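You operate a simulated robot arm through the tools that you are given. There is no shell and no other tool. Be economical: measure what you need, move in short steps, check, and stop when the job is done.

The job below is to be done with a simulated two-armed robot. You get a single attempt, and the scene is never put back.

JOB
Lock pallet 27, load the KIT 95 tray and send it on.
Fine: put the tray's grey bar down before you lift it, its parts stay in; send by the green button of station 3 and wait till the next pallet has come up.

It is judged by the outcome, as a careful person would: the job done as asked, and still so three seconds after it is handed in. It fails if anything else is knocked over, pushed out of place, dropped, spilled or broken.

ROBOT AND FRAMES
Two 7-joint arms with two-finger parallel grippers on one trunk, on a base that drives. Base frame: it is fixed to the floor where the robot stands at the start and does not move with it; the origin is under the middle of the robot, x ahead of it, y to its left, z up. Units: mm, degrees, N and s.
The left shoulder is at the start at [66, 101, 984], the right one opposite. With the tool pointing down near the work surface each hand reaches from about 240 to 540 mm from the robot's upright axis, wherever it stands, measured 20 degrees to its own side. Places, roughly: call switch of station three [500, 400, 700]; carrier twenty-nine [500, -900, 700]; carrier twenty-seven [800, -100, 700]; green button of station three [600, 500, 700]; grey bar of the left tray on the near cart [-800, -1100, 1000]; grey bar of the right tray on the near cart [-1200, -1000, 1000]; left tray on the near cart, right tray on the near [-1250, -1000, 750]; pin handle of carrier twenty-nine [200, -800, 800]; pin handle of carrier twenty-seven [500, 0, 800]; plastic spacer (6x6x5 cm) [-1400, -1000, 800]; small grey bracket (7x6x5 cm) [-1300, -1000, 800]; stop lever of station three [500, 500, 700]; top of pallet twenty-seven [800, -100, 800]. Payload 2.4 kg a hand.
The TCP of each hand is the grasp point between the finger pads, 24 mm short of the fingertips. In the tool frame z runs along the fingers and y along their closing line. The gripper opens to 68 mm. The fingers are 17 mm wide and 10 mm thick; the gripper's body (40 by 70 mm) begins 41 mm behind the TCP.
Orientation is that of the tool frame in the base frame, as a unit quaternion [x, y, z, w]. With the fingers straight down and closing along the base's y, the tool's x points along the base's -x, its y along +y and its z along -z.

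CONTROLS
- The arms move only by the tool apply_moves. It takes "left_moves", "right_moves" or both (then of equal length, played together; a hand with none holds still); each is a list that holds one entry, the list of rows, each a list of 7 numbers: the shift along the tool's x, y, z in units of 100 mm (1.0 is 100 mm), then the turn, a rotation vector about the tool's x, y, z in units of 45 degrees (1.0 is 45 degrees), then the opening, from 0 (shut) to 1 (fully open). In form: [[[x, y, z, wx, wy, wz, gripper], ...]]. A call has 1 to 20 rows; each row is the pose to reach, as a shift and turn from the pose commanded when the call began, along the tool's axes at that moment. A call with a number of a shift or a turn outside -1 to 1 is refused whole. A row lasts 0.2 s, in which the tool goes at most 50 mm and 8.6 degrees; a call with a longer step from one row to the next is refused whole, and so is a gripper value outside its range. A pose out of reach is approached as far as the arm can. The call stops where the force on the tool passes 90 N (or 10 N more than at its start, if that is more) or the arm is blocked; 0.2 s more then pass. Each finger travels about 72 mm/s and halts on what it meets, pressing with about 37 N; the grip force reading is that of the motor and also rises with nothing between the fingers. The clock runs only during rows and for 0.2 s after the last one: add rows that repeat a pose to give the fingers time. It gives the time, the measured TCP pose, the force on the tool (base axes), the opening and the grip force at its end, in the units of the frame above (readings bear some noise), with the torque about the TCP (base axes, N m) and any sound that the robot's microphone picked up.
- Cameras (640 x 400 px; columns grow to the right, rows downward): "scene" is now at [158.9, 24.5, 1132.6]; the picture's right is [0.37, -0.93, 0.00], its down [-0.64, -0.25, -0.73] and it looks along [0.68, 0.27, -0.69] (base axes); focal length 214 px, centre (320, 200). "left" rides on the left gripper at [84, -11, -75] in its tool frame; the picture's right is [0.13, 0.99, 0.00], its down [-0.60, 0.08, -0.79] and it looks along [-0.79, 0.10, 0.61] (tool axes); focal length 251 px, centre (320, 200). "right" rides on the right gripper at [84, 11, -75] in its tool frame; the picture's right is [-0.13, 0.99, 0.00], its down [-0.60, -0.08, -0.79] and it looks along [-0.79, -0.10, 0.61] (tool axes); focal length 251 px, centre (320, 200). There is no depth. A picture from a camera that has moved, and an enlarged one, comes with that camera's place and axes in the base frame and with its lens. The place of the scene camera against the robot may be out by one fixed shift of up to 12 mm in any direction.
- snapshot(camera): a new picture of that camera. No time passes.
- slide_trunk(by): slides the trunk up (or, below 0, down) by that many mm; the arms and the scene camera ride with it, the base frame stays. It gives what a move gives, with no picture.
- roll_base(legs): drives the robot by 1 to 6 legs, each [ahead, left, turn to the left] in mm, mm and degrees, along the robot's own axes; the way and the turn of a leg run together, so that a leg with both is an arc; at most 1500 mm and 180 degrees a leg. The arms and the cameras ride along, it lands a little off, and it stops where it bumps. It gives what a move gives.
- pan_tilt(pan, tilt): turns the head with the scene camera to pan (to the left, within 86 degrees either way) and tilt (down, from -29 to 69), counted from straight ahead of the robot. It gives what a move gives.
- zoom(camera, box): a new picture of the part [left, top, right, bottom] of that camera's present view, enlarged. No time passes.
- finish_job(): hands the job in; it is judged then, once.

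Work in short steps. Places have to be worked out from the pictures, the camera data and where the tool is seen: move nearer, look again, correct. Check each grasp and each placing, and mend what went wrong. You have 120 turns and 108 pictures in all, those below and enlarged ones among them. Open the grippers and draw the arms clear of the work before you hand the job in, unless the task says otherwise; then end with one line.

The tools are called as name(argument=value, ...) on one line, values as JSON. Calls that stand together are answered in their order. apply_moves: Moves the arms, as the interface text tells. Its arguments: {"type":"object","properties":{"left_moves":{"type":"array","items":{"type":"array","items":{"type":"array","items":{"type":"number"}}}},"right_moves":{"type":"array","items":{"type":"array","items":{"type":"array","items":{"type":"number"}}}}},"required":[]} The other tools are called the same way: slide_trunk (by) slides the trunk up or down; roll_base (legs) drives the base; pan_tilt (pan, tilt) turns the head that bears the scene camera; snapshot (camera) takes a picture; zoom (camera, box) takes an enlarged picture of a part of a camera's view; finish_job () hands the job in.

At the start:

```text
time: 0.0
left_tool_pos: [251.9, 206.3, 990.8]
left_tool_rot: [0.001, 1.0, 0.0, 0.0]
left_wrist_force: [-0.6, 0.2, -0.2]
left_wrist_torque: [0.01, 0.04, -0.02]
left_opening: 67.7
left_grip_force: 0.1
right_tool_pos: [390.2, -25.6, 963.3]
right_tool_rot: [0.0, 1.0, 0.0, 0.0]
right_wrist_force: [0.1, 0.3, -0.3]
right_wrist_torque: [0.0, -0.03, 0.0]
right_opening: 68.3
right_grip_force: 0.0
trunk travel left (down, up): [-200.0, 650.0]
robot x, y, heading: [1.7, -0.2, 0.1]
head pan, tilt: [21.4, 43.4]
```

scene: 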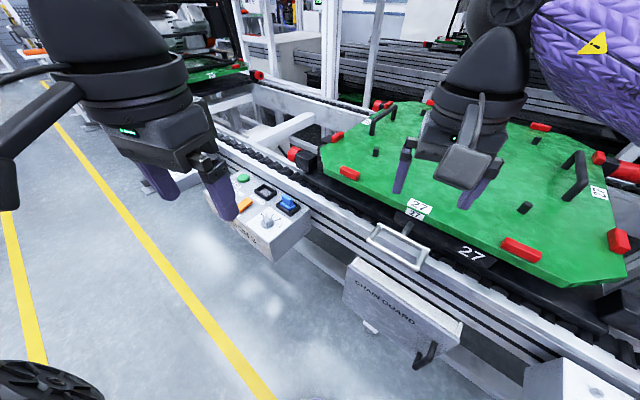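
right: 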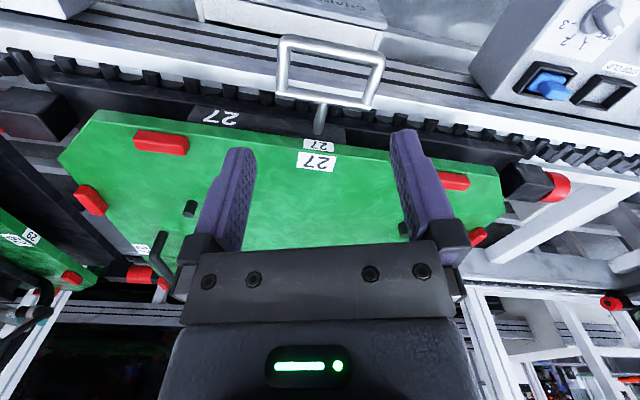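
left: 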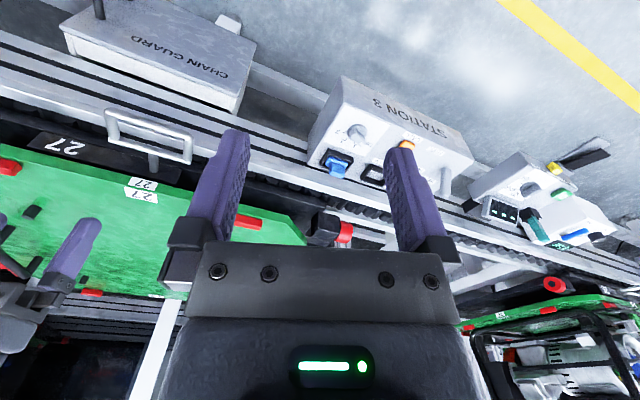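

I first take a closer look at the station box and the pin handle of pallet 27.

zoom(camera="scene", box=[200, 160, 440, 310])

zoom(camera="left", box=[280, 60, 640, 285])

```text
2.67 times, centred on (320, 235) of scene
camera zoom: at [158.9, 24.5, 1132.6], right [0.37, -0.93, 0.0], down [-0.64, -0.25, -0.73], along [0.68, 0.27, -0.69], focal length 572 px, centre (320, 107)
```

zoom: 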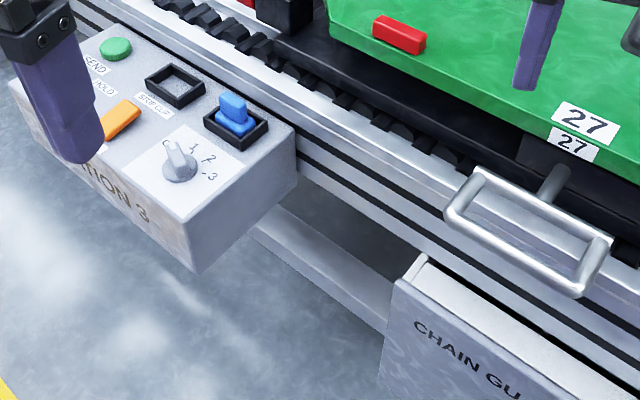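

```text
1.78 times, centred on (460, 172) of left
camera zoom: at [167.4, 195.8, 1066.1], right [-0.13, 0.99, 0.0], down [0.6, 0.08, 0.79], along [0.79, 0.1, -0.61], focal length 447 px, centre (71, 249)
```

zoom: 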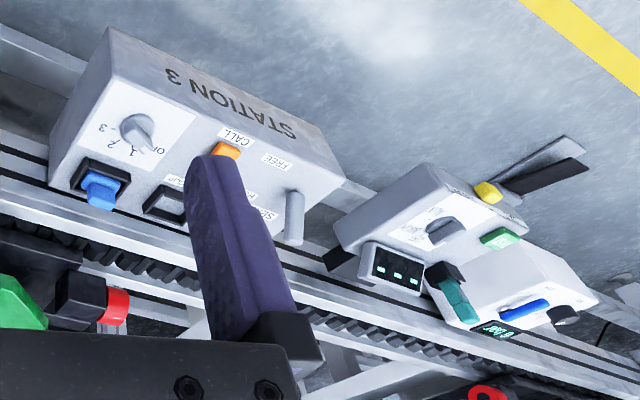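

I lift the left hand back out of the view and look at station 3 and the pin handle.

apply_moves(left_moves=[[[0, 0.3, -0.3, 0, 0, 0, 1], [0, 0.6, -0.6, 0, 0, 0, 1], [0, 0.9, -0.9, 0, 0, 0, 1]]])

pan_tilt(pan=35, tilt=50)

snapshot(camera="scene")

snapshot(camera="left")

```text
time: 0.8
left_tool_pos: [249.3, 298.7, 1083.3]
left_tool_rot: [0.0, 1.0, 0.0, 0.0]
left_wrist_force: [-0.1, -0.9, 0.0]
left_wrist_torque: [0.0, 0.02, -0.01]
left_opening: 68.1
left_grip_force: 0.1
right_tool_pos: [389.3, -26.2, 962.3]
right_tool_rot: [0.0, 1.0, 0.0, 0.0]
right_wrist_force: [0.8, -1.0, 0.4]
right_wrist_torque: [0.0, 0.01, -0.03]
right_opening: 67.9
right_grip_force: 0.1
trunk travel left (down, up): [-200.0, 650.0]
robot x, y, heading: [4.2, 1.3, 0.1]
head pan, tilt: [21.4, 43.4]
```

```text
time: 1.6
left_tool_pos: [250.8, 299.2, 1082.6]
left_tool_rot: [0.0, 1.0, 0.0, 0.0]
left_wrist_force: [-0.1, 0.0, -0.7]
left_wrist_torque: [0.01, 0.04, 0.0]
left_opening: 68.0
left_grip_force: 0.1
right_tool_pos: [389.9, -24.7, 962.1]
right_tool_rot: [0.0, 1.0, 0.0, 0.001]
right_wrist_force: [0.2, -0.9, -0.4]
right_wrist_torque: [0.03, 0.0, 0.03]
right_opening: 67.8
right_grip_force: 0.1
trunk travel left (down, up): [-200.0, 650.0]
robot x, y, heading: [-0.2, -0.9, -0.1]
head pan, tilt: [35.0, 50.0]
```

```text
102 pictures are left
camera scene: at [145.2, 38.6, 1123.5], right [0.57, -0.82, 0.0], down [-0.63, -0.44, -0.64], along [0.53, 0.37, -0.77], focal length 214 px, centre (320, 200)
```

scene: 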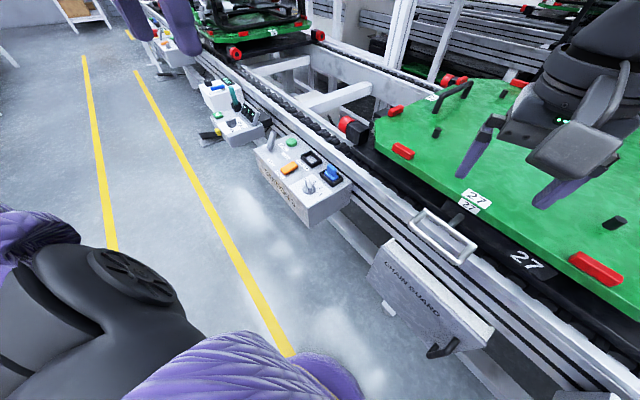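

```text
101 pictures are left
camera left: at [165.1, 287.9, 1157.4], right [-0.13, 0.99, 0.0], down [0.6, 0.08, 0.79], along [0.79, 0.1, -0.61], focal length 251 px, centre (320, 200)
```

left: 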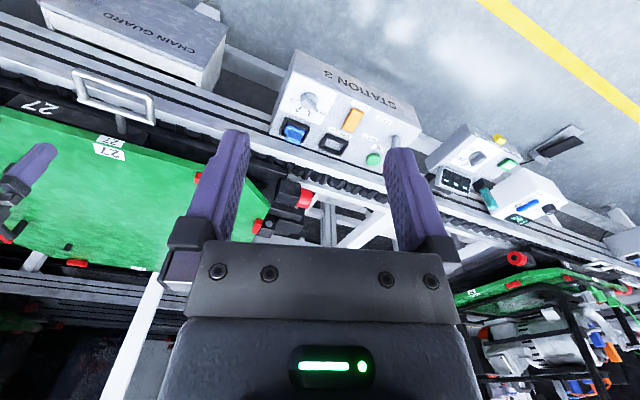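

zoom(camera="scene", box=[190, 70, 360, 230])

zoom(camera="left", box=[260, 40, 440, 180])

zoom(camera="scene", box=[350, 150, 550, 300])

```text
2.50 times, centred on (275, 150) of scene
camera zoom: at [145.2, 38.6, 1123.5], right [0.57, -0.82, 0.0], down [-0.63, -0.44, -0.64], along [0.53, 0.37, -0.77], focal length 536 px, centre (432, 325)
```

zoom: 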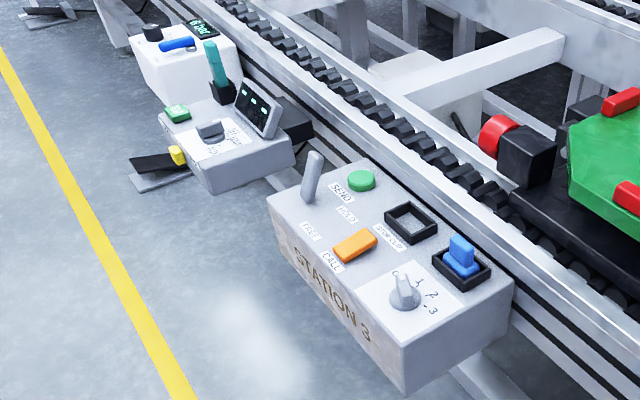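

```text
2.86 times, centred on (350, 110) of left
camera zoom: at [165.1, 287.9, 1157.4], right [-0.13, 0.99, 0.0], down [0.6, 0.08, 0.79], along [0.79, 0.1, -0.61], focal length 718 px, centre (234, 457)
```

zoom: 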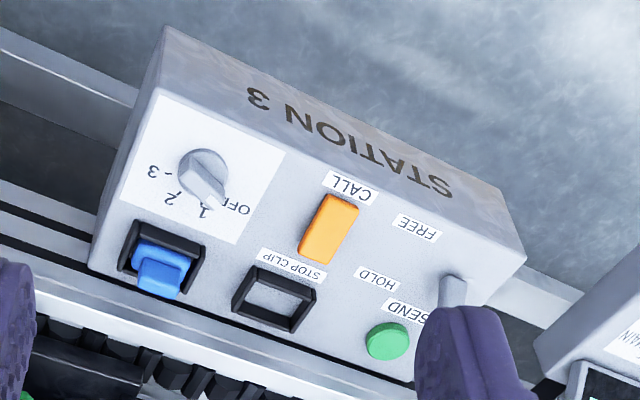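

```text
2.67 times, centred on (450, 225) of scene
camera zoom: at [145.2, 38.6, 1123.5], right [0.57, -0.82, 0.0], down [-0.63, -0.44, -0.64], along [0.53, 0.37, -0.77], focal length 572 px, centre (-27, 133)
```

zoom: 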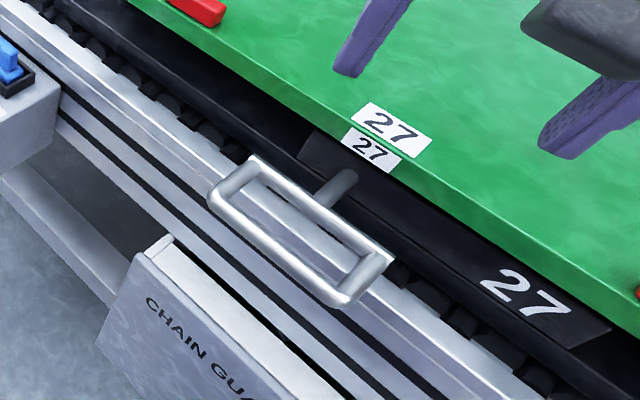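

I look round at the neighbours for comparison: carrier 29 to the right and the other pallets to the left, then the cart.

pan_tilt(pan=-50, tilt=35)

snapshot(camera="scene")

pan_tilt(pan=60, tilt=20)

snapshot(camera="scene")

pan_tilt(pan=10, tilt=20)

snapshot(camera="scene")

```text
time: 3.1
left_tool_pos: [251.3, 298.5, 1082.7]
left_tool_rot: [0.0, 1.0, 0.0, 0.0]
left_wrist_force: [0.2, 0.7, 0.2]
left_wrist_torque: [-0.02, -0.02, 0.02]
left_opening: 68.4
left_grip_force: 0.1
right_tool_pos: [388.7, -25.6, 963.0]
right_tool_rot: [0.0, 1.0, 0.0, 0.0]
right_wrist_force: [-0.8, 0.7, -0.6]
right_wrist_torque: [0.02, 0.0, -0.02]
right_opening: 68.0
right_grip_force: 0.1
trunk travel left (down, up): [-200.0, 650.0]
robot x, y, heading: [0.2, 0.7, -0.0]
head pan, tilt: [-50.0, 35.0]
```

```text
97 pictures are left
camera scene: at [138.7, -73.0, 1145.2], right [-0.77, -0.64, 0.0], down [-0.37, 0.44, -0.82], along [0.53, -0.63, -0.57], focal length 214 px, centre (320, 200)
```

scene: 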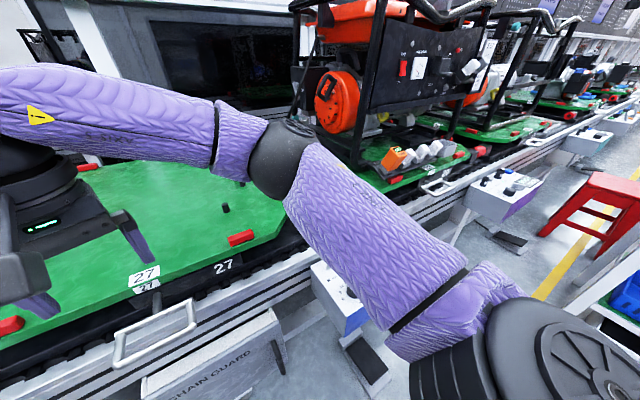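

```text
time: 5.0
left_tool_pos: [250.5, 299.0, 1082.4]
left_tool_rot: [0.0, 1.0, 0.0, 0.001]
left_wrist_force: [-0.7, -0.6, -1.0]
left_wrist_torque: [-0.01, 0.01, -0.02]
left_opening: 68.1
left_grip_force: 0.0
right_tool_pos: [388.5, -25.5, 963.8]
right_tool_rot: [0.0, 1.0, 0.0, -0.001]
right_wrist_force: [0.4, -0.4, -0.4]
right_wrist_torque: [0.03, 0.0, 0.03]
right_opening: 67.8
right_grip_force: 0.0
trunk travel left (down, up): [-200.0, 650.0]
robot x, y, heading: [3.2, 1.6, 0.0]
head pan, tilt: [60.0, 20.0]
```

```text
96 pictures are left
camera scene: at [128.7, 75.0, 1169.0], right [0.87, -0.5, 0.0], down [-0.17, -0.3, -0.94], along [0.47, 0.81, -0.34], focal length 214 px, centre (320, 200)
```

scene: 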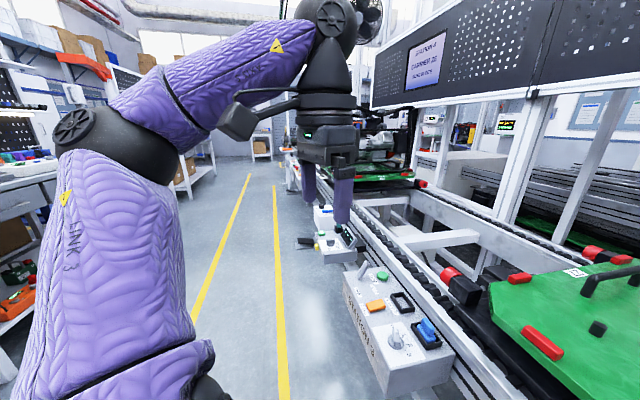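

```text
time: 6.2
left_tool_pos: [249.5, 299.6, 1083.5]
left_tool_rot: [0.0, 1.0, 0.0, 0.0]
left_wrist_force: [-0.1, 0.4, 0.8]
left_wrist_torque: [0.03, -0.01, 0.0]
left_opening: 68.0
left_grip_force: 0.1
right_tool_pos: [389.5, -25.1, 963.0]
right_tool_rot: [0.001, 1.0, 0.0, 0.0]
right_wrist_force: [-0.1, 1.0, -0.4]
right_wrist_torque: [0.01, -0.02, -0.05]
right_opening: 67.8
right_grip_force: 0.1
trunk travel left (down, up): [-200.0, 650.0]
robot x, y, heading: [-4.0, -1.5, -0.2]
head pan, tilt: [10.0, 20.0]
```

```text
95 pictures are left
camera scene: at [173.8, 10.7, 1169.0], right [0.17, -0.98, 0.0], down [-0.34, -0.06, -0.94], along [0.93, 0.16, -0.34], focal length 214 px, centre (320, 200)
```

scene: 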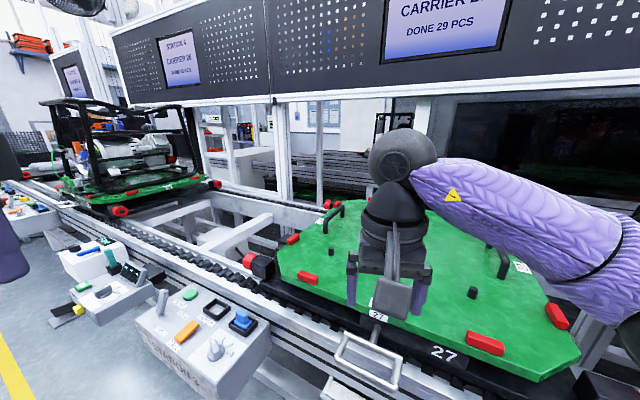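

The wall displays may carry instructions, and I need 29's pin handle; I look at both.

pan_tilt(pan=0, tilt=-8)

snapshot(camera="scene")

pan_tilt(pan=-72, tilt=22)

snapshot(camera="scene")

```text
time: 7.1
left_tool_pos: [248.5, 298.9, 1082.0]
left_tool_rot: [0.0, 1.0, 0.0, -0.001]
left_wrist_force: [0.6, -0.5, -0.3]
left_wrist_torque: [0.01, 0.01, -0.01]
left_opening: 67.9
left_grip_force: 0.0
right_tool_pos: [390.0, -26.2, 962.6]
right_tool_rot: [0.0, 1.0, 0.0, 0.0]
right_wrist_force: [-0.6, 0.4, -0.7]
right_wrist_torque: [-0.02, 0.04, 0.02]
right_opening: 68.1
right_grip_force: 0.2
trunk travel left (down, up): [-200.0, 650.0]
robot x, y, heading: [-2.6, -2.3, -0.0]
head pan, tilt: [0.0, -8.0]
```

```text
94 pictures are left
camera scene: at [167.8, -5.6, 1213.5], right [0.0, -1.0, 0.0], down [0.14, 0.0, -0.99], along [0.99, 0.0, 0.14], focal length 214 px, centre (320, 200)
```

scene: 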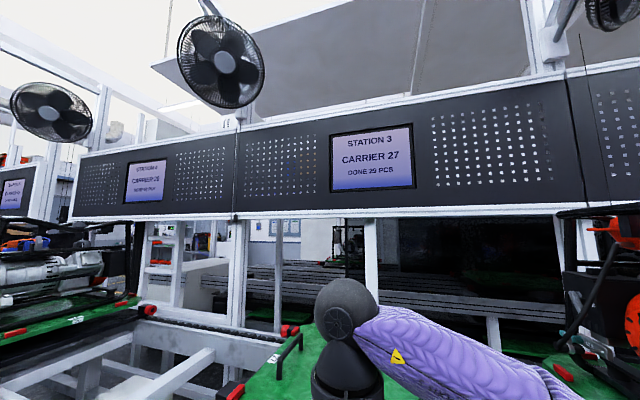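

```text
time: 8.6
left_tool_pos: [250.9, 298.3, 1081.6]
left_tool_rot: [0.0, 1.0, -0.001, 0.0]
left_wrist_force: [0.0, 0.3, -0.8]
left_wrist_torque: [-0.01, 0.01, 0.0]
left_opening: 68.1
left_grip_force: 0.1
right_tool_pos: [389.1, -25.5, 962.4]
right_tool_rot: [0.0, 1.0, 0.0, 0.0]
right_wrist_force: [-0.2, -0.2, 1.3]
right_wrist_torque: [0.0, 0.0, -0.01]
right_opening: 67.8
right_grip_force: 0.0
trunk travel left (down, up): [-200.0, 650.0]
robot x, y, heading: [-0.1, -0.5, 0.1]
head pan, tilt: [-72.0, 22.0]
```

```text
93 pictures are left
camera scene: at [110.8, -93.9, 1165.8], right [-0.95, -0.31, 0.0], down [-0.12, 0.36, -0.93], along [0.29, -0.88, -0.37], focal length 214 px, centre (320, 200)
```

scene: 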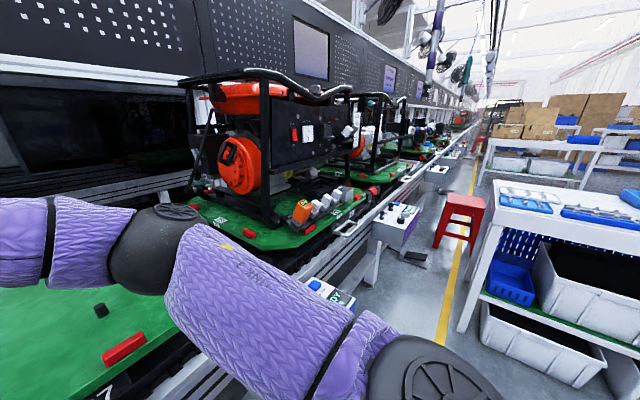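

zoom(camera="scene", box=[270, 170, 430, 300])

```text
3.08 times, centred on (350, 235) of scene
camera zoom: at [110.8, -93.9, 1165.8], right [-0.95, -0.31, 0.0], down [-0.12, 0.36, -0.93], along [0.29, -0.88, -0.37], focal length 660 px, centre (228, 92)
```

zoom: 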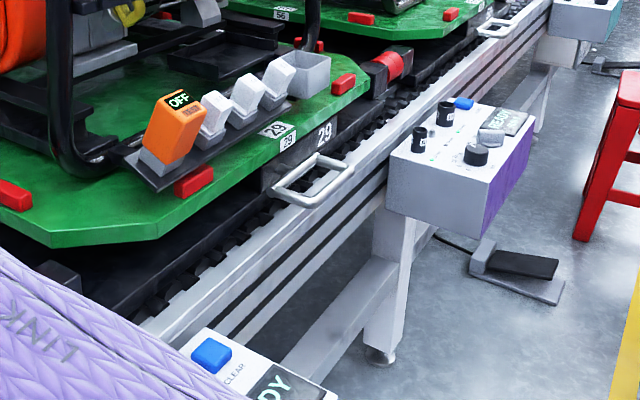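

29's handle sits further in (no rod visible) than 27's, so locking seems to mean pushing 27's handle in. I estimate that handle at about (425,-22,790); I draw the right hand back and lower it for a close look.

apply_moves(right_moves=[[[0.3, 0, 0, 0, 0, 0, 0.5], [0.6, 0, 0.2, 0, 0, 0, 0], [0.8, 0, 0.5, 0, 0, 0, 0], [0.9, 0, 0.8, 0, 0, 0, 0], [0.9, 0, 0.8, 0, 0, 0, 0]]])

snapshot(camera="right")

pan_tilt(pan=10, tilt=55)

snapshot(camera="scene")

```text
time: 9.8
left_tool_pos: [251.0, 299.3, 1082.0]
left_tool_rot: [0.0, 1.0, 0.0, 0.0]
left_wrist_force: [0.0, -0.1, -0.5]
left_wrist_torque: [0.02, 0.05, 0.03]
left_opening: 68.0
left_grip_force: 0.1
right_tool_pos: [300.1, -26.1, 883.3]
right_tool_rot: [0.0, 1.0, 0.0, 0.001]
right_wrist_force: [-0.2, 0.0, 0.1]
right_wrist_torque: [0.0, 0.01, -0.01]
right_opening: 0.0
right_grip_force: 23.9
trunk travel left (down, up): [-200.0, 650.0]
robot x, y, heading: [0.2, 0.4, -0.0]
head pan, tilt: [-72.0, 22.0]
```

```text
91 pictures are left
camera right: at [214.5, -14.7, 957.7], right [0.13, 0.99, 0.0], down [0.6, -0.08, 0.79], along [0.79, -0.1, -0.61], focal length 251 px, centre (320, 200)
```

right: 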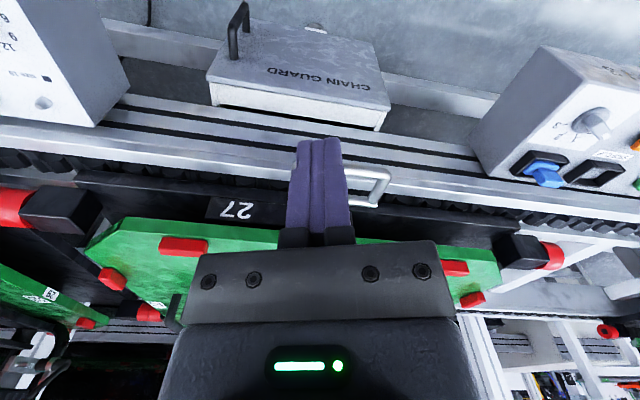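

```text
time: 11.3
left_tool_pos: [249.8, 299.6, 1083.7]
left_tool_rot: [0.0, 1.0, 0.0, -0.001]
left_wrist_force: [0.2, 0.3, -0.1]
left_wrist_torque: [0.0, -0.01, 0.0]
left_opening: 68.0
left_grip_force: 0.0
right_tool_pos: [300.2, -24.9, 884.6]
right_tool_rot: [0.0, 1.0, -0.001, 0.0]
right_wrist_force: [0.2, 0.2, -0.3]
right_wrist_torque: [0.02, -0.05, 0.02]
right_opening: 0.2
right_grip_force: 23.8
trunk travel left (down, up): [-200.0, 650.0]
robot x, y, heading: [2.4, -0.9, 0.1]
head pan, tilt: [10.0, 55.0]
```

```text
90 pictures are left
camera scene: at [153.1, 6.9, 1116.9], right [0.17, -0.98, 0.0], down [-0.81, -0.14, -0.57], along [0.56, 0.1, -0.82], focal length 214 px, centre (320, 200)
```

scene: 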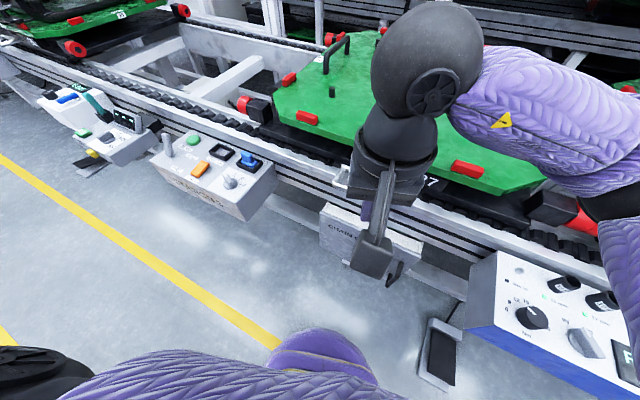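

The hand hides the handle here; I shift it 70 mm to the right for a clear second view.

apply_moves(right_moves=[[[0, -0.4, 0, 0, 0, 0, 0], [0, -0.8, 0, 0, 0, 0, 0], [0, -1.0, 0, 0, 0, 0, 0]]])

zoom(camera="right", box=[320, 100, 520, 250])

zoom(camera="scene", box=[300, 130, 460, 250])

```text
time: 12.1
left_tool_pos: [250.6, 298.0, 1083.3]
left_tool_rot: [0.0, 1.0, 0.0, 0.0]
left_wrist_force: [0.3, 0.0, 0.0]
left_wrist_torque: [0.01, 0.01, -0.03]
left_opening: 67.6
left_grip_force: 0.0
right_tool_pos: [299.3, -126.9, 884.0]
right_tool_rot: [-0.001, 1.0, 0.001, 0.001]
right_wrist_force: [0.2, 0.2, 0.4]
right_wrist_torque: [0.03, -0.03, -0.01]
right_opening: 0.1
right_grip_force: 23.6
trunk travel left (down, up): [-200.0, 650.0]
robot x, y, heading: [2.6, -0.2, 0.0]
head pan, tilt: [10.0, 55.0]
```

```text
2.67 times, centred on (420, 175) of right
camera zoom: at [214.3, -115.7, 958.4], right [0.13, 0.99, 0.0], down [0.6, -0.08, 0.79], along [0.79, -0.1, -0.61], focal length 670 px, centre (53, 267)
```

zoom: 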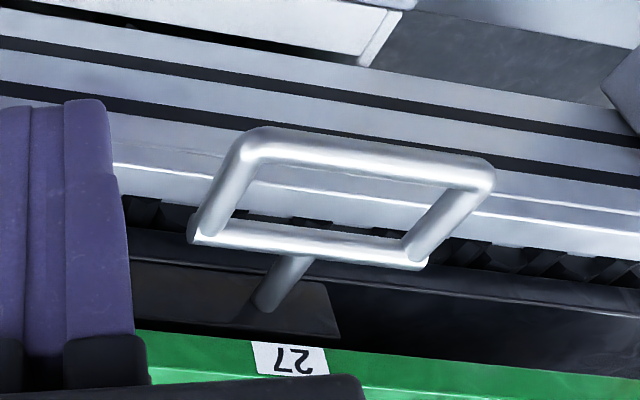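

```text
3.33 times, centred on (380, 190) of scene
camera zoom: at [153.0, 6.8, 1116.9], right [0.17, -0.98, 0.0], down [-0.81, -0.14, -0.57], along [0.56, 0.1, -0.82], focal length 715 px, centre (120, 233)
```

zoom: 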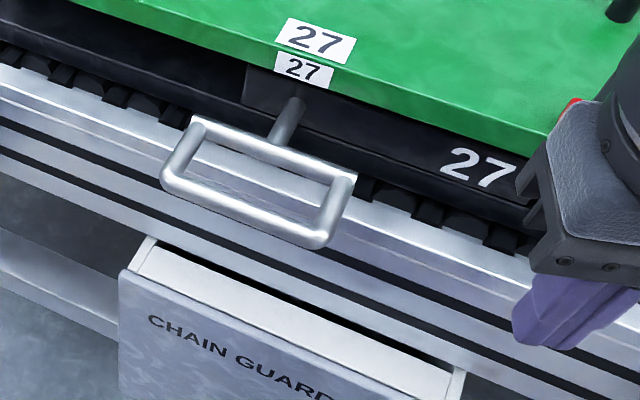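

The handle triangulates to outer corners (392,-63,769) and (415,23,776): the conveyor lies about 17° off my y axis. I turn the base by -17.3° so that the tool axes line up with the conveyor.

roll_base(legs=[[0, 0, -17.3]])

zoom(camera="right", box=[240, 60, 560, 260])

snapshot(camera="scene")

```text
time: 13.5
left_tool_pos: [327.0, 211.8, 1082.6]
left_tool_rot: [0.147, 0.989, 0.0, 0.0]
left_wrist_force: [-0.6, 0.1, -0.2]
left_wrist_torque: [-0.01, 0.01, 0.03]
left_opening: 67.9
left_grip_force: 0.1
right_tool_pos: [248.7, -210.3, 884.5]
right_tool_rot: [0.147, 0.989, -0.001, -0.001]
right_wrist_force: [-1.0, -0.6, 0.3]
right_wrist_torque: [-0.04, 0.03, 0.0]
right_opening: 0.1
right_grip_force: 24.1
trunk travel left (down, up): [-200.0, 650.0]
robot x, y, heading: [-2.7, -3.4, -17.1]
head pan, tilt: [10.0, 55.0]
```

```text
2.00 times, centred on (400, 160) of right
camera zoom: at [171.1, -173.4, 958.3], right [0.41, 0.91, 0.0], down [0.56, -0.25, 0.79], along [0.72, -0.33, -0.61], focal length 503 px, centre (160, 280)
```

zoom: 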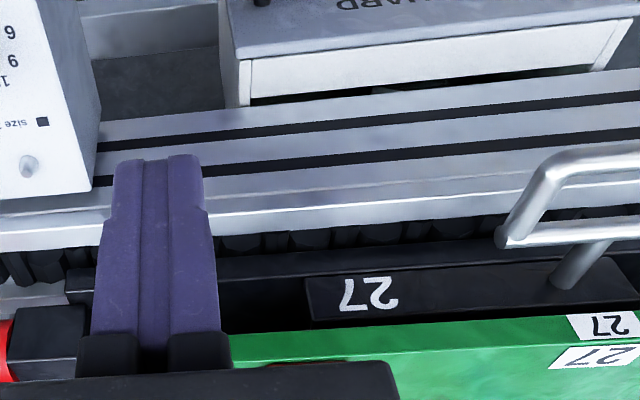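

```text
86 pictures are left
camera scene: at [150.4, -35.7, 1116.9], right [-0.12, -0.99, 0.0], down [-0.81, 0.1, -0.57], along [0.57, -0.07, -0.82], focal length 214 px, centre (320, 200)
```

scene: 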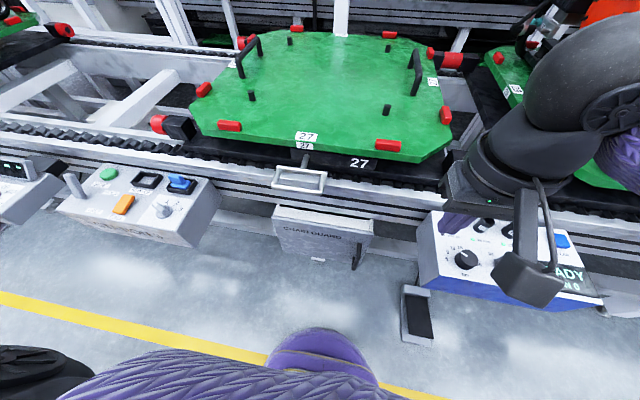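

I'll use the left hand for the handle (robot-frame about x 392, y 100, z 772). I bring it closed in front of the handle in stages, high first.

apply_moves(left_moves=[[[0, -0.25, 0.25, 0, 0, 0, 0], [0, -0.5, 0.5, 0, 0, 0, 0], [0, -0.75, 0.75, 0, 0, 0, 0], [0, -1, 1, 0, 0, 0, 0]]])

apply_moves(left_moves=[[[0, -0.25, 0.25, 0, 0, 0, 0], [0, -0.5, 0.5, 0, 0, 0, 0], [-0.2, -0.75, 0.75, 0, 0, 0, 0], [-0.5, -0.98, 1, 0, 0, 0, 0], [-0.6, -0.98, 1, 0, 0, 0, 0]]])

snapshot(camera="left")

zoom(camera="scene", box=[220, 100, 400, 240])

```text
time: 14.5
left_tool_pos: [300.1, 115.1, 983.7]
left_tool_rot: [0.148, 0.989, 0.0, 0.0]
left_wrist_force: [0.0, 0.2, -0.2]
left_wrist_torque: [-0.03, -0.02, 0.0]
left_opening: 0.1
left_grip_force: 23.9
right_tool_pos: [250.0, -208.8, 884.2]
right_tool_rot: [0.148, 0.989, 0.0, 0.0]
right_wrist_force: [0.4, -0.2, -0.2]
right_wrist_torque: [-0.04, -0.02, 0.04]
right_opening: 0.1
right_grip_force: 23.5
trunk travel left (down, up): [-200.0, 650.0]
robot x, y, heading: [-2.1, 0.6, -17.1]
head pan, tilt: [10.0, 55.0]
```

```text
time: 15.7
left_tool_pos: [327.3, 3.0, 883.4]
left_tool_rot: [0.149, 0.989, 0.0, -0.001]
left_wrist_force: [1.0, -0.5, -0.2]
left_wrist_torque: [-0.01, 0.01, -0.05]
left_opening: 0.0
left_grip_force: 23.0
right_tool_pos: [249.8, -209.1, 884.9]
right_tool_rot: [0.147, 0.989, 0.0, 0.0]
right_wrist_force: [0.1, 0.3, 0.0]
right_wrist_torque: [0.03, -0.03, 0.0]
right_opening: 0.2
right_grip_force: 23.6
trunk travel left (down, up): [-200.0, 650.0]
robot x, y, heading: [1.5, 0.4, -17.0]
head pan, tilt: [10.0, 55.0]
```

```text
85 pictures are left
camera left: at [243.2, 17.6, 957.8], right [0.17, 0.99, 0.0], down [0.6, -0.1, 0.79], along [0.78, -0.13, -0.61], focal length 251 px, centre (320, 200)
```

left: 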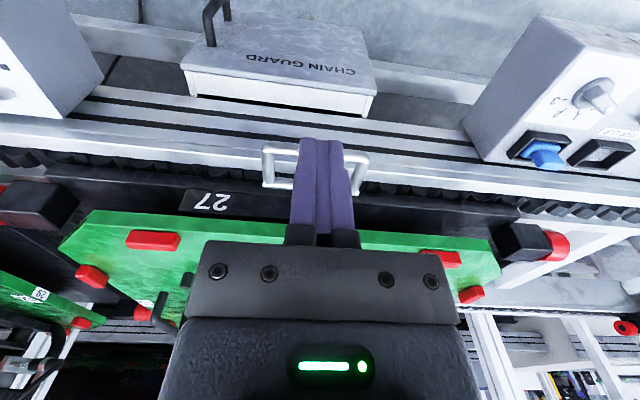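

```text
2.86 times, centred on (310, 170) of scene
camera zoom: at [150.6, -35.9, 1116.9], right [-0.12, -0.99, 0.0], down [-0.81, 0.1, -0.57], along [0.57, -0.07, -0.82], focal length 613 px, centre (349, 286)
```

zoom: 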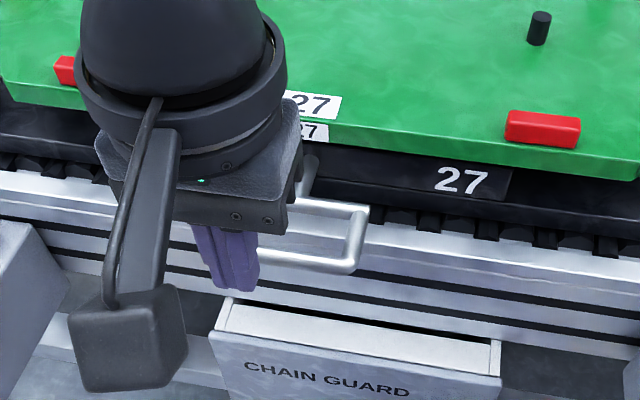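

The handle bar is at about z 765 and stands well out in front of the rail, so descent in front of it is clear. I go down 112 mm.

apply_moves(left_moves=[[[0, 0.05, 0.4, 0, 0, 0, 0], [0, 0.05, 0.8, 0, 0, 0, 0], [0, 0.05, 1, 0, 0, 0, 0]]])

apply_moves(left_moves=[[[-0.2, 0, 0.1, 0, 0, 0, 0], [-0.4, 0, 0.1, 0, 0, 0, 0]]])

zoom(camera="left", box=[220, 60, 460, 260])

zoom(camera="scene", box=[220, 100, 400, 240])

```text
time: 16.5
left_tool_pos: [328.1, 10.2, 783.2]
left_tool_rot: [0.148, 0.989, 0.001, 0.0]
left_wrist_force: [0.5, -0.2, 0.5]
left_wrist_torque: [0.01, 0.03, -0.02]
left_opening: 0.0
left_grip_force: 23.4
right_tool_pos: [249.4, -209.9, 884.4]
right_tool_rot: [0.148, 0.989, 0.001, 0.0]
right_wrist_force: [0.0, 0.4, 0.8]
right_wrist_torque: [0.0, 0.02, -0.03]
right_opening: 0.0
right_grip_force: 23.9
trunk travel left (down, up): [-200.0, 650.0]
robot x, y, heading: [1.2, -0.6, -16.9]
head pan, tilt: [10.0, 55.0]
```

```text
time: 17.1
left_tool_pos: [366.9, -2.0, 775.8]
left_tool_rot: [0.148, 0.989, -0.001, 0.0]
left_wrist_force: [0.3, 0.6, -0.5]
left_wrist_torque: [0.01, -0.01, -0.01]
left_opening: 0.0
left_grip_force: 23.7
right_tool_pos: [248.7, -209.8, 883.8]
right_tool_rot: [0.148, 0.989, 0.0, 0.0]
right_wrist_force: [1.2, -0.4, 0.2]
right_wrist_torque: [0.0, 0.02, 0.04]
right_opening: 0.0
right_grip_force: 24.0
trunk travel left (down, up): [-200.0, 650.0]
robot x, y, heading: [2.3, -0.9, -17.1]
head pan, tilt: [10.0, 55.0]
```

```text
2.00 times, centred on (340, 160) of left
camera zoom: at [281.7, 12.3, 850.2], right [0.17, 0.99, 0.0], down [0.6, -0.1, 0.79], along [0.78, -0.13, -0.61], focal length 503 px, centre (280, 280)
```

zoom: 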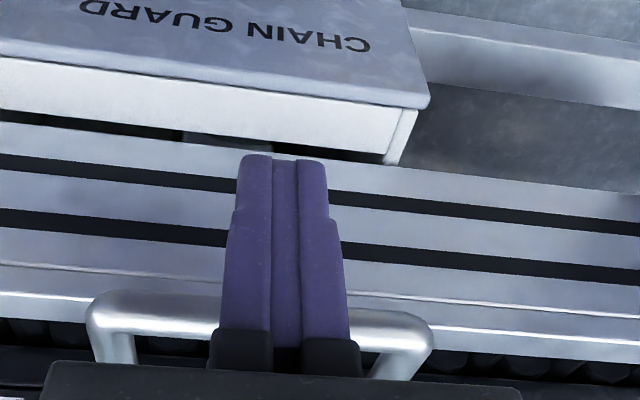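

```text
2.86 times, centred on (310, 170) of scene
camera zoom: at [150.5, -35.8, 1116.9], right [-0.12, -0.99, 0.0], down [-0.81, 0.1, -0.57], along [0.57, -0.07, -0.82], focal length 613 px, centre (349, 286)
```

zoom: 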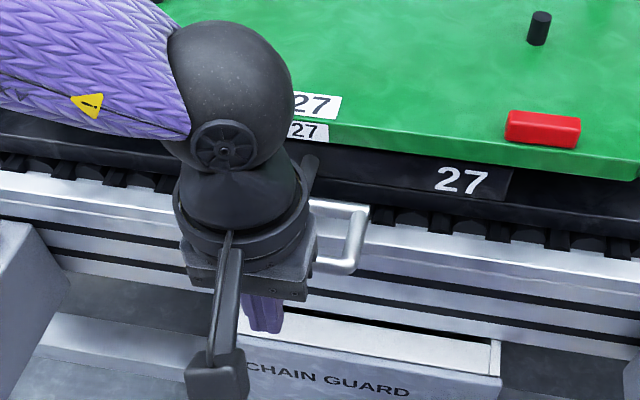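

Bar height (~768-775) matches the fingers' pad zone and there is no contact yet. I push forward in 10 mm rows.

apply_moves(left_moves=[[[-0.1, 0, 0, 0, 0, 0, 0], [-0.2, 0, 0, 0, 0, 0, 0], [-0.3, 0, 0, 0, 0, 0, 0], [-0.4, 0, 0, 0, 0, 0, 0], [-0.5, 0, 0, 0, 0, 0, 0]]])

zoom(camera="left", box=[220, 60, 460, 260])

```text
time: 18.3
left_tool_pos: [413.6, -13.5, 774.2]
left_tool_rot: [0.147, 0.989, 0.0, 0.0]
left_wrist_force: [0.3, -0.6, 1.2]
left_wrist_torque: [0.0, 0.01, 0.0]
left_opening: 0.0
left_grip_force: 23.6
right_tool_pos: [249.6, -208.7, 884.1]
right_tool_rot: [0.148, 0.989, -0.001, 0.0]
right_wrist_force: [0.3, -0.4, 0.2]
right_wrist_torque: [0.0, -0.02, 0.0]
right_opening: 0.0
right_grip_force: 23.5
trunk travel left (down, up): [-200.0, 650.0]
robot x, y, heading: [-0.7, 2.3, -17.2]
head pan, tilt: [10.0, 55.0]
```

```text
2.00 times, centred on (340, 160) of left
camera zoom: at [328.7, -0.2, 848.6], right [0.17, 0.99, 0.0], down [0.6, -0.1, 0.79], along [0.78, -0.13, -0.61], focal length 503 px, centre (280, 280)
```

zoom: 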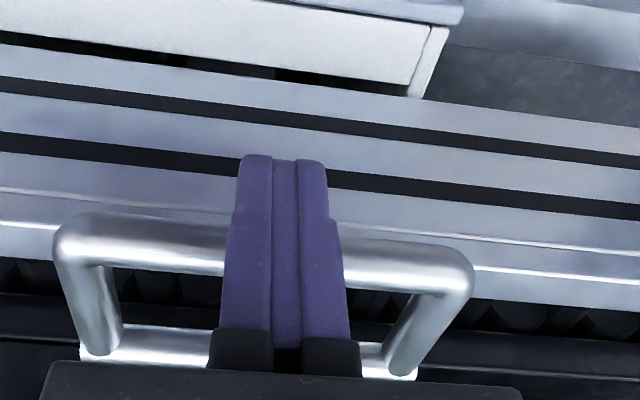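

Re-triangulating with the two close views puts the bar nearer (449,·,739), so I was too high and short. I lower 30 mm in place and look again.

apply_moves(left_moves=[[[0.05, 0, 0.15, 0, 0, 0, 0], [0.05, 0, 0.3, 0, 0, 0, 0]]])

snapshot(camera="left")

zoom(camera="right", box=[400, 60, 640, 210])

```text
time: 18.9
left_tool_pos: [406.4, -5.6, 749.7]
left_tool_rot: [0.148, 0.989, 0.0, -0.001]
left_wrist_force: [-0.4, 0.9, 0.4]
left_wrist_torque: [-0.01, 0.0, 0.02]
left_opening: 0.1
left_grip_force: 23.9
left hand out of reach, approached as far as the arm can: row 1, 2
right_tool_pos: [248.6, -207.3, 884.3]
right_tool_rot: [0.149, 0.989, 0.0, 0.0]
right_wrist_force: [-0.1, 0.1, 0.1]
right_wrist_torque: [-0.01, -0.01, -0.02]
right_opening: 0.2
right_grip_force: 23.9
trunk travel left (down, up): [-200.0, 650.0]
robot x, y, heading: [-0.9, -1.5, -17.0]
head pan, tilt: [10.0, 55.0]
```

```text
80 pictures are left
camera left: at [321.0, 8.5, 824.7], right [0.17, 0.99, 0.0], down [0.6, -0.1, 0.79], along [0.78, -0.13, -0.61], focal length 251 px, centre (320, 200)
```

left: 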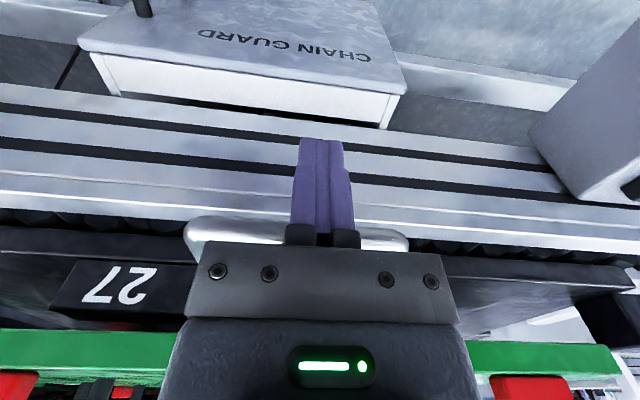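

```text
2.67 times, centred on (520, 135) of right
camera zoom: at [171.2, -173.5, 958.3], right [0.41, 0.91, 0.0], down [0.56, -0.25, 0.79], along [0.72, -0.33, -0.61], focal length 670 px, centre (-213, 373)
```

zoom: 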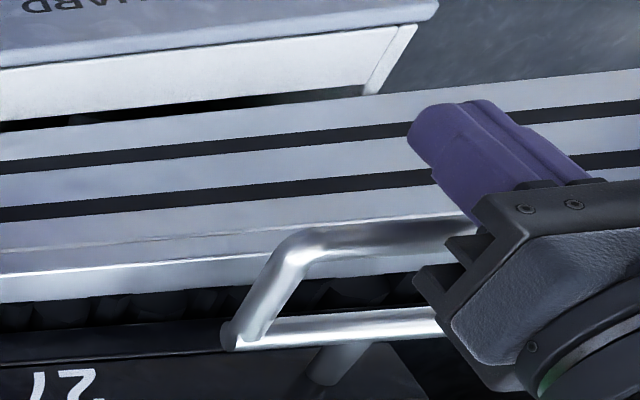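

Combining the left and right views gives the bar at z≈764 from (408,-66) to (438,32), just ahead of the fingers; the arm is at its low reach limit. I raise both hands, then lower the trunk 80 mm.

apply_moves(left_moves=[[[0.2, 0, 0, 0, 0, 0, 0], [0.2, 0, -0.45, 0, 0, 0, 0], [0.2, -0.05, -0.9, 0, 0, 0, 0]]], right_moves=[[[0, 0, -0.3, 0, 0, 0, 0], [0, 0, -0.6, 0, 0, 0, 0], [0, 0, -0.9, 0, 0, 0, 0]]])

slide_trunk(by=-80)

```text
time: 19.7
left_tool_pos: [384.8, -5.0, 839.1]
left_tool_rot: [0.148, 0.989, 0.0, 0.0]
left_wrist_force: [-0.1, 0.0, 0.3]
left_wrist_torque: [-0.01, -0.01, 0.0]
left_opening: 0.0
left_grip_force: 23.1
right_tool_pos: [249.7, -211.4, 975.2]
right_tool_rot: [0.148, 0.989, 0.001, -0.002]
right_wrist_force: [0.7, -0.2, -0.7]
right_wrist_torque: [0.01, 0.0, -0.01]
right_opening: 0.0
right_grip_force: 23.6
trunk travel left (down, up): [-200.0, 650.0]
robot x, y, heading: [0.3, -0.7, -17.1]
head pan, tilt: [10.0, 55.0]
```

```text
time: 20.9
left_tool_pos: [385.2, -5.0, 758.1]
left_tool_rot: [0.148, 0.989, 0.0, 0.0]
left_wrist_force: [-0.5, 0.7, 0.2]
left_wrist_torque: [-0.02, 0.01, 0.0]
left_opening: 0.0
left_grip_force: 23.2
right_tool_pos: [250.2, -209.5, 895.1]
right_tool_rot: [0.147, 0.989, 0.0, 0.0]
right_wrist_force: [-0.5, -1.0, -0.6]
right_wrist_torque: [0.0, -0.02, -0.01]
right_opening: 0.1
right_grip_force: 23.3
trunk travel left (down, up): [-120.0, 730.0]
robot x, y, heading: [-0.2, -3.8, -16.8]
head pan, tilt: [10.0, 55.0]
```

Now z is 758 at the bar's height; I push forward in small rows up to 60 mm.

apply_moves(left_moves=[[[-0.15, -0.05, 0, 0, 0, 0, 0], [-0.25, -0.05, 0, 0, 0, 0, 0], [-0.35, -0.05, 0, 0, 0, 0, 0], [-0.42, -0.05, 0, 0, 0, 0, 0], [-0.49, -0.05, 0, 0, 0, 0, 0], [-0.56, -0.05, 0, 0, 0, 0, 0], [-0.6, -0.05, 0, 0, 0, 0, 0]]])

zoom(camera="right", box=[360, 60, 640, 235])

```text
time: 22.3
left_tool_pos: [423.5, -21.6, 759.4]
left_tool_rot: [0.152, 0.988, 0.005, -0.013]
left_wrist_force: [-37.0, 13.7, 19.6]
left_wrist_torque: [-0.15, -0.37, -0.02]
left_opening: 0.0
left_grip_force: 23.9
right_tool_pos: [244.0, -207.4, 896.0]
right_tool_rot: [0.146, 0.989, -0.001, 0.003]
right_wrist_force: [-0.4, -0.1, 0.2]
right_wrist_torque: [-0.01, 0.01, 0.0]
right_opening: 0.1
right_grip_force: 23.5
trunk travel left (down, up): [-120.0, 730.0]
robot x, y, heading: [1.3, 0.1, -16.9]
head pan, tilt: [10.0, 55.0]
stopped in row 7 (left hand): the force on the tool passed its limit at 98 N (the readings are from after the stop); the commanded pose is now the measured one
```

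```text
2.29 times, centred on (500, 148) of right
camera zoom: at [165.4, -171.1, 969.9], right [0.41, 0.91, 0.0], down [0.55, -0.25, 0.8], along [0.73, -0.33, -0.61], focal length 575 px, centre (-91, 320)
```

zoom: 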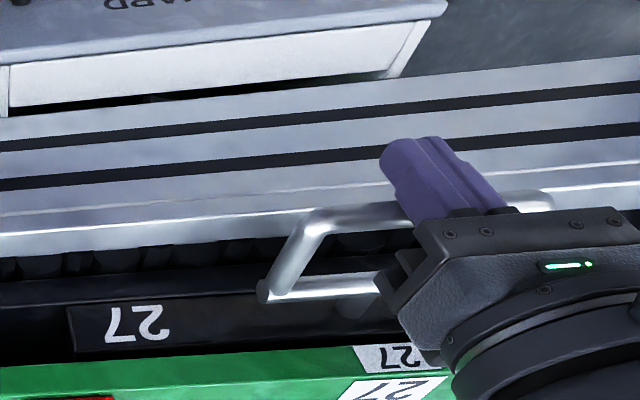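

Force rose to 98 N after only some 10 mm of movement. I draw back and look at how far the pin went.

apply_moves(left_moves=[[[0.3, 0, 0, 0, 0, 0, 0], [0.5, 0, 0, 0, 0, 0, 0], [0.5, 0.3, -0.4, 0, 0, 0, 0], [0.5, 0.7, -0.7, 0, 0, 0, 0], [0.5, 0.9, -0.9, 0, 0, 0, 0]]])

zoom(camera="right", box=[360, 60, 640, 235])

pan_tilt(pan=0, tilt=45)

zoom(camera="scene", box=[170, 130, 370, 280])

```text
time: 23.5
left_tool_pos: [408.8, 75.8, 848.6]
left_tool_rot: [0.152, 0.988, 0.004, -0.013]
left_wrist_force: [0.5, 0.5, -0.8]
left_wrist_torque: [0.01, 0.03, 0.0]
left_opening: 0.0
left_grip_force: 23.6
right_tool_pos: [248.7, -209.1, 896.0]
right_tool_rot: [0.147, 0.989, 0.0, 0.0]
right_wrist_force: [0.6, 0.3, -0.1]
right_wrist_torque: [0.01, -0.05, -0.02]
right_opening: 0.1
right_grip_force: 23.9
trunk travel left (down, up): [-120.0, 730.0]
robot x, y, heading: [-1.0, 0.3, -16.8]
head pan, tilt: [10.0, 55.0]
```

```text
2.29 times, centred on (500, 148) of right
camera zoom: at [170.1, -172.7, 968.3], right [0.41, 0.91, 0.0], down [0.56, -0.25, 0.79], along [0.72, -0.33, -0.61], focal length 575 px, centre (-91, 320)
```

zoom: 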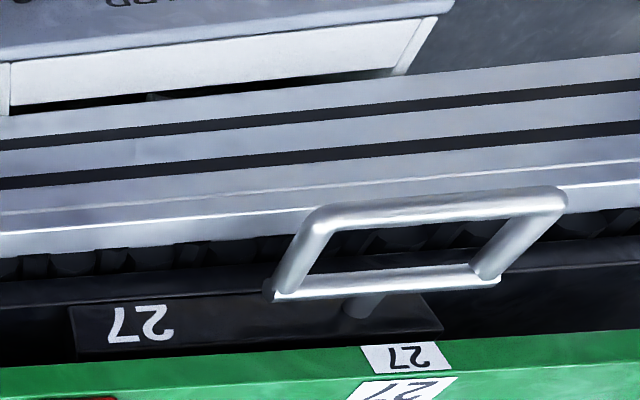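

```text
time: 24.2
left_tool_pos: [410.8, 76.5, 848.5]
left_tool_rot: [0.152, 0.988, 0.004, -0.013]
left_wrist_force: [-0.5, -0.3, 0.1]
left_wrist_torque: [0.02, -0.01, 0.0]
left_opening: 0.1
left_grip_force: 23.6
right_tool_pos: [248.7, -207.4, 894.4]
right_tool_rot: [0.147, 0.989, 0.001, 0.0]
right_wrist_force: [-1.1, -0.3, 0.5]
right_wrist_torque: [0.02, -0.02, 0.0]
right_opening: 0.0
right_grip_force: 23.2
trunk travel left (down, up): [-120.0, 730.0]
robot x, y, heading: [-1.3, 2.6, -16.9]
head pan, tilt: [0.0, 45.0]
```

```text
2.67 times, centred on (270, 205) of scene
camera zoom: at [178.0, -56.9, 1048.2], right [-0.29, -0.96, 0.0], down [-0.68, 0.21, -0.71], along [0.68, -0.21, -0.71], focal length 572 px, centre (453, 187)
```

zoom: 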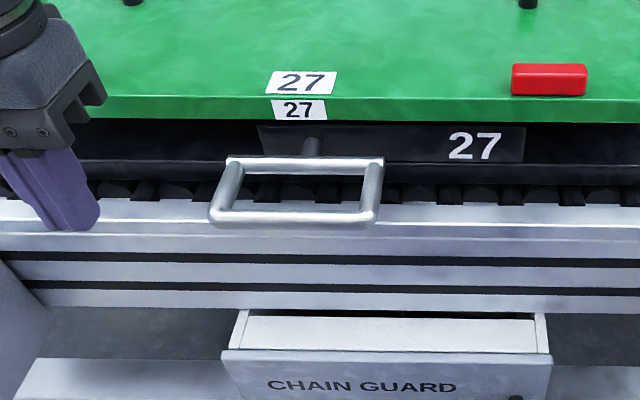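

The rod is visibly shorter now, so the pin did move by about 13 mm. I go back to the bar's middle and push on more slowly.

apply_moves(left_moves=[[[0, -0.3, 0.3, 0, 0, 0, 0], [0, -0.6, 0.6, 0, 0, 0, 0], [0, -0.89, 0.86, 0, 0, 0, 0], [-0.2, -0.89, 0.86, 0, 0, 0, 0], [-0.35, -0.89, 0.86, 0, 0, 0, 0]]])

apply_moves(left_moves=[[[-0.05, 0, 0, 0, 0, 0, 0], [-0.08, 0, 0, 0, 0, 0, 0], [-0.11, 0, 0, 0, 0, 0, 0], [-0.14, 0, 0, 0, 0, 0, 0], [-0.17, 0, 0, 0, 0, 0, 0], [-0.2, 0, 0, 0, 0, 0, 0], [-0.23, 0, 0, 0, 0, 0, 0], [-0.26, 0, 0, 0, 0, 0, 0], [-0.29, 0, 0, 0, 0, 0, 0], [-0.32, 0, 0, 0, 0, 0, 0], [-0.35, 0, 0, 0, 0, 0, 0], [-0.38, 0, 0, 0, 0, 0, 0], [-0.41, 0, 0, 0, 0, 0, 0], [-0.44, 0, 0, 0, 0, 0, 0], [-0.47, 0, 0, 0, 0, 0, 0], [-0.5, 0, 0, 0, 0, 0, 0]]])

zoom(camera="right", box=[360, 60, 640, 235])

```text
time: 25.4
left_tool_pos: [415.3, -18.5, 762.2]
left_tool_rot: [0.152, 0.988, 0.004, -0.012]
left_wrist_force: [-0.4, 0.7, 0.1]
left_wrist_torque: [-0.02, -0.01, 0.01]
left_opening: 0.0
left_grip_force: 23.7
right_tool_pos: [249.6, -207.6, 894.2]
right_tool_rot: [0.146, 0.989, 0.001, 0.0]
right_wrist_force: [0.3, 0.8, 0.0]
right_wrist_torque: [0.02, 0.02, -0.04]
right_opening: 0.0
right_grip_force: 23.5
trunk travel left (down, up): [-120.0, 730.0]
robot x, y, heading: [-1.3, -3.5, -17.1]
head pan, tilt: [0.0, 45.0]
```

```text
time: 27.0
left_tool_pos: [421.8, -22.1, 760.9]
left_tool_rot: [0.153, 0.988, 0.006, -0.022]
left_wrist_force: [-40.9, 14.7, 24.3]
left_wrist_torque: [-0.09, -0.31, -0.03]
left_opening: 0.0
left_grip_force: 23.8
right_tool_pos: [242.9, -206.2, 897.6]
right_tool_rot: [0.145, 0.989, 0.0, 0.003]
right_wrist_force: [-0.9, 0.2, 0.2]
right_wrist_torque: [0.02, -0.03, 0.01]
right_opening: 0.0
right_grip_force: 23.7
trunk travel left (down, up): [-120.0, 730.0]
robot x, y, heading: [-5.2, 2.7, -17.0]
head pan, tilt: [0.0, 45.0]
stopped in row 7 (left hand): the force on the tool passed its limit at 94 N (the readings are from after the stop); the commanded pose is now the measured one
```

```text
2.29 times, centred on (500, 148) of right
camera zoom: at [164.0, -170.4, 969.9], right [0.41, 0.91, 0.0], down [0.55, -0.25, 0.8], along [0.73, -0.33, -0.61], focal length 575 px, centre (-91, 320)
```

zoom: 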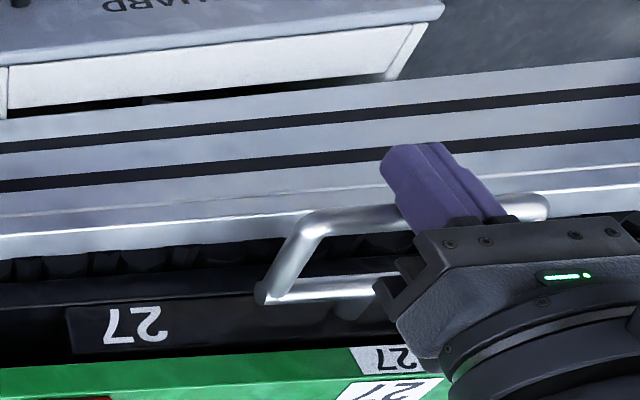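

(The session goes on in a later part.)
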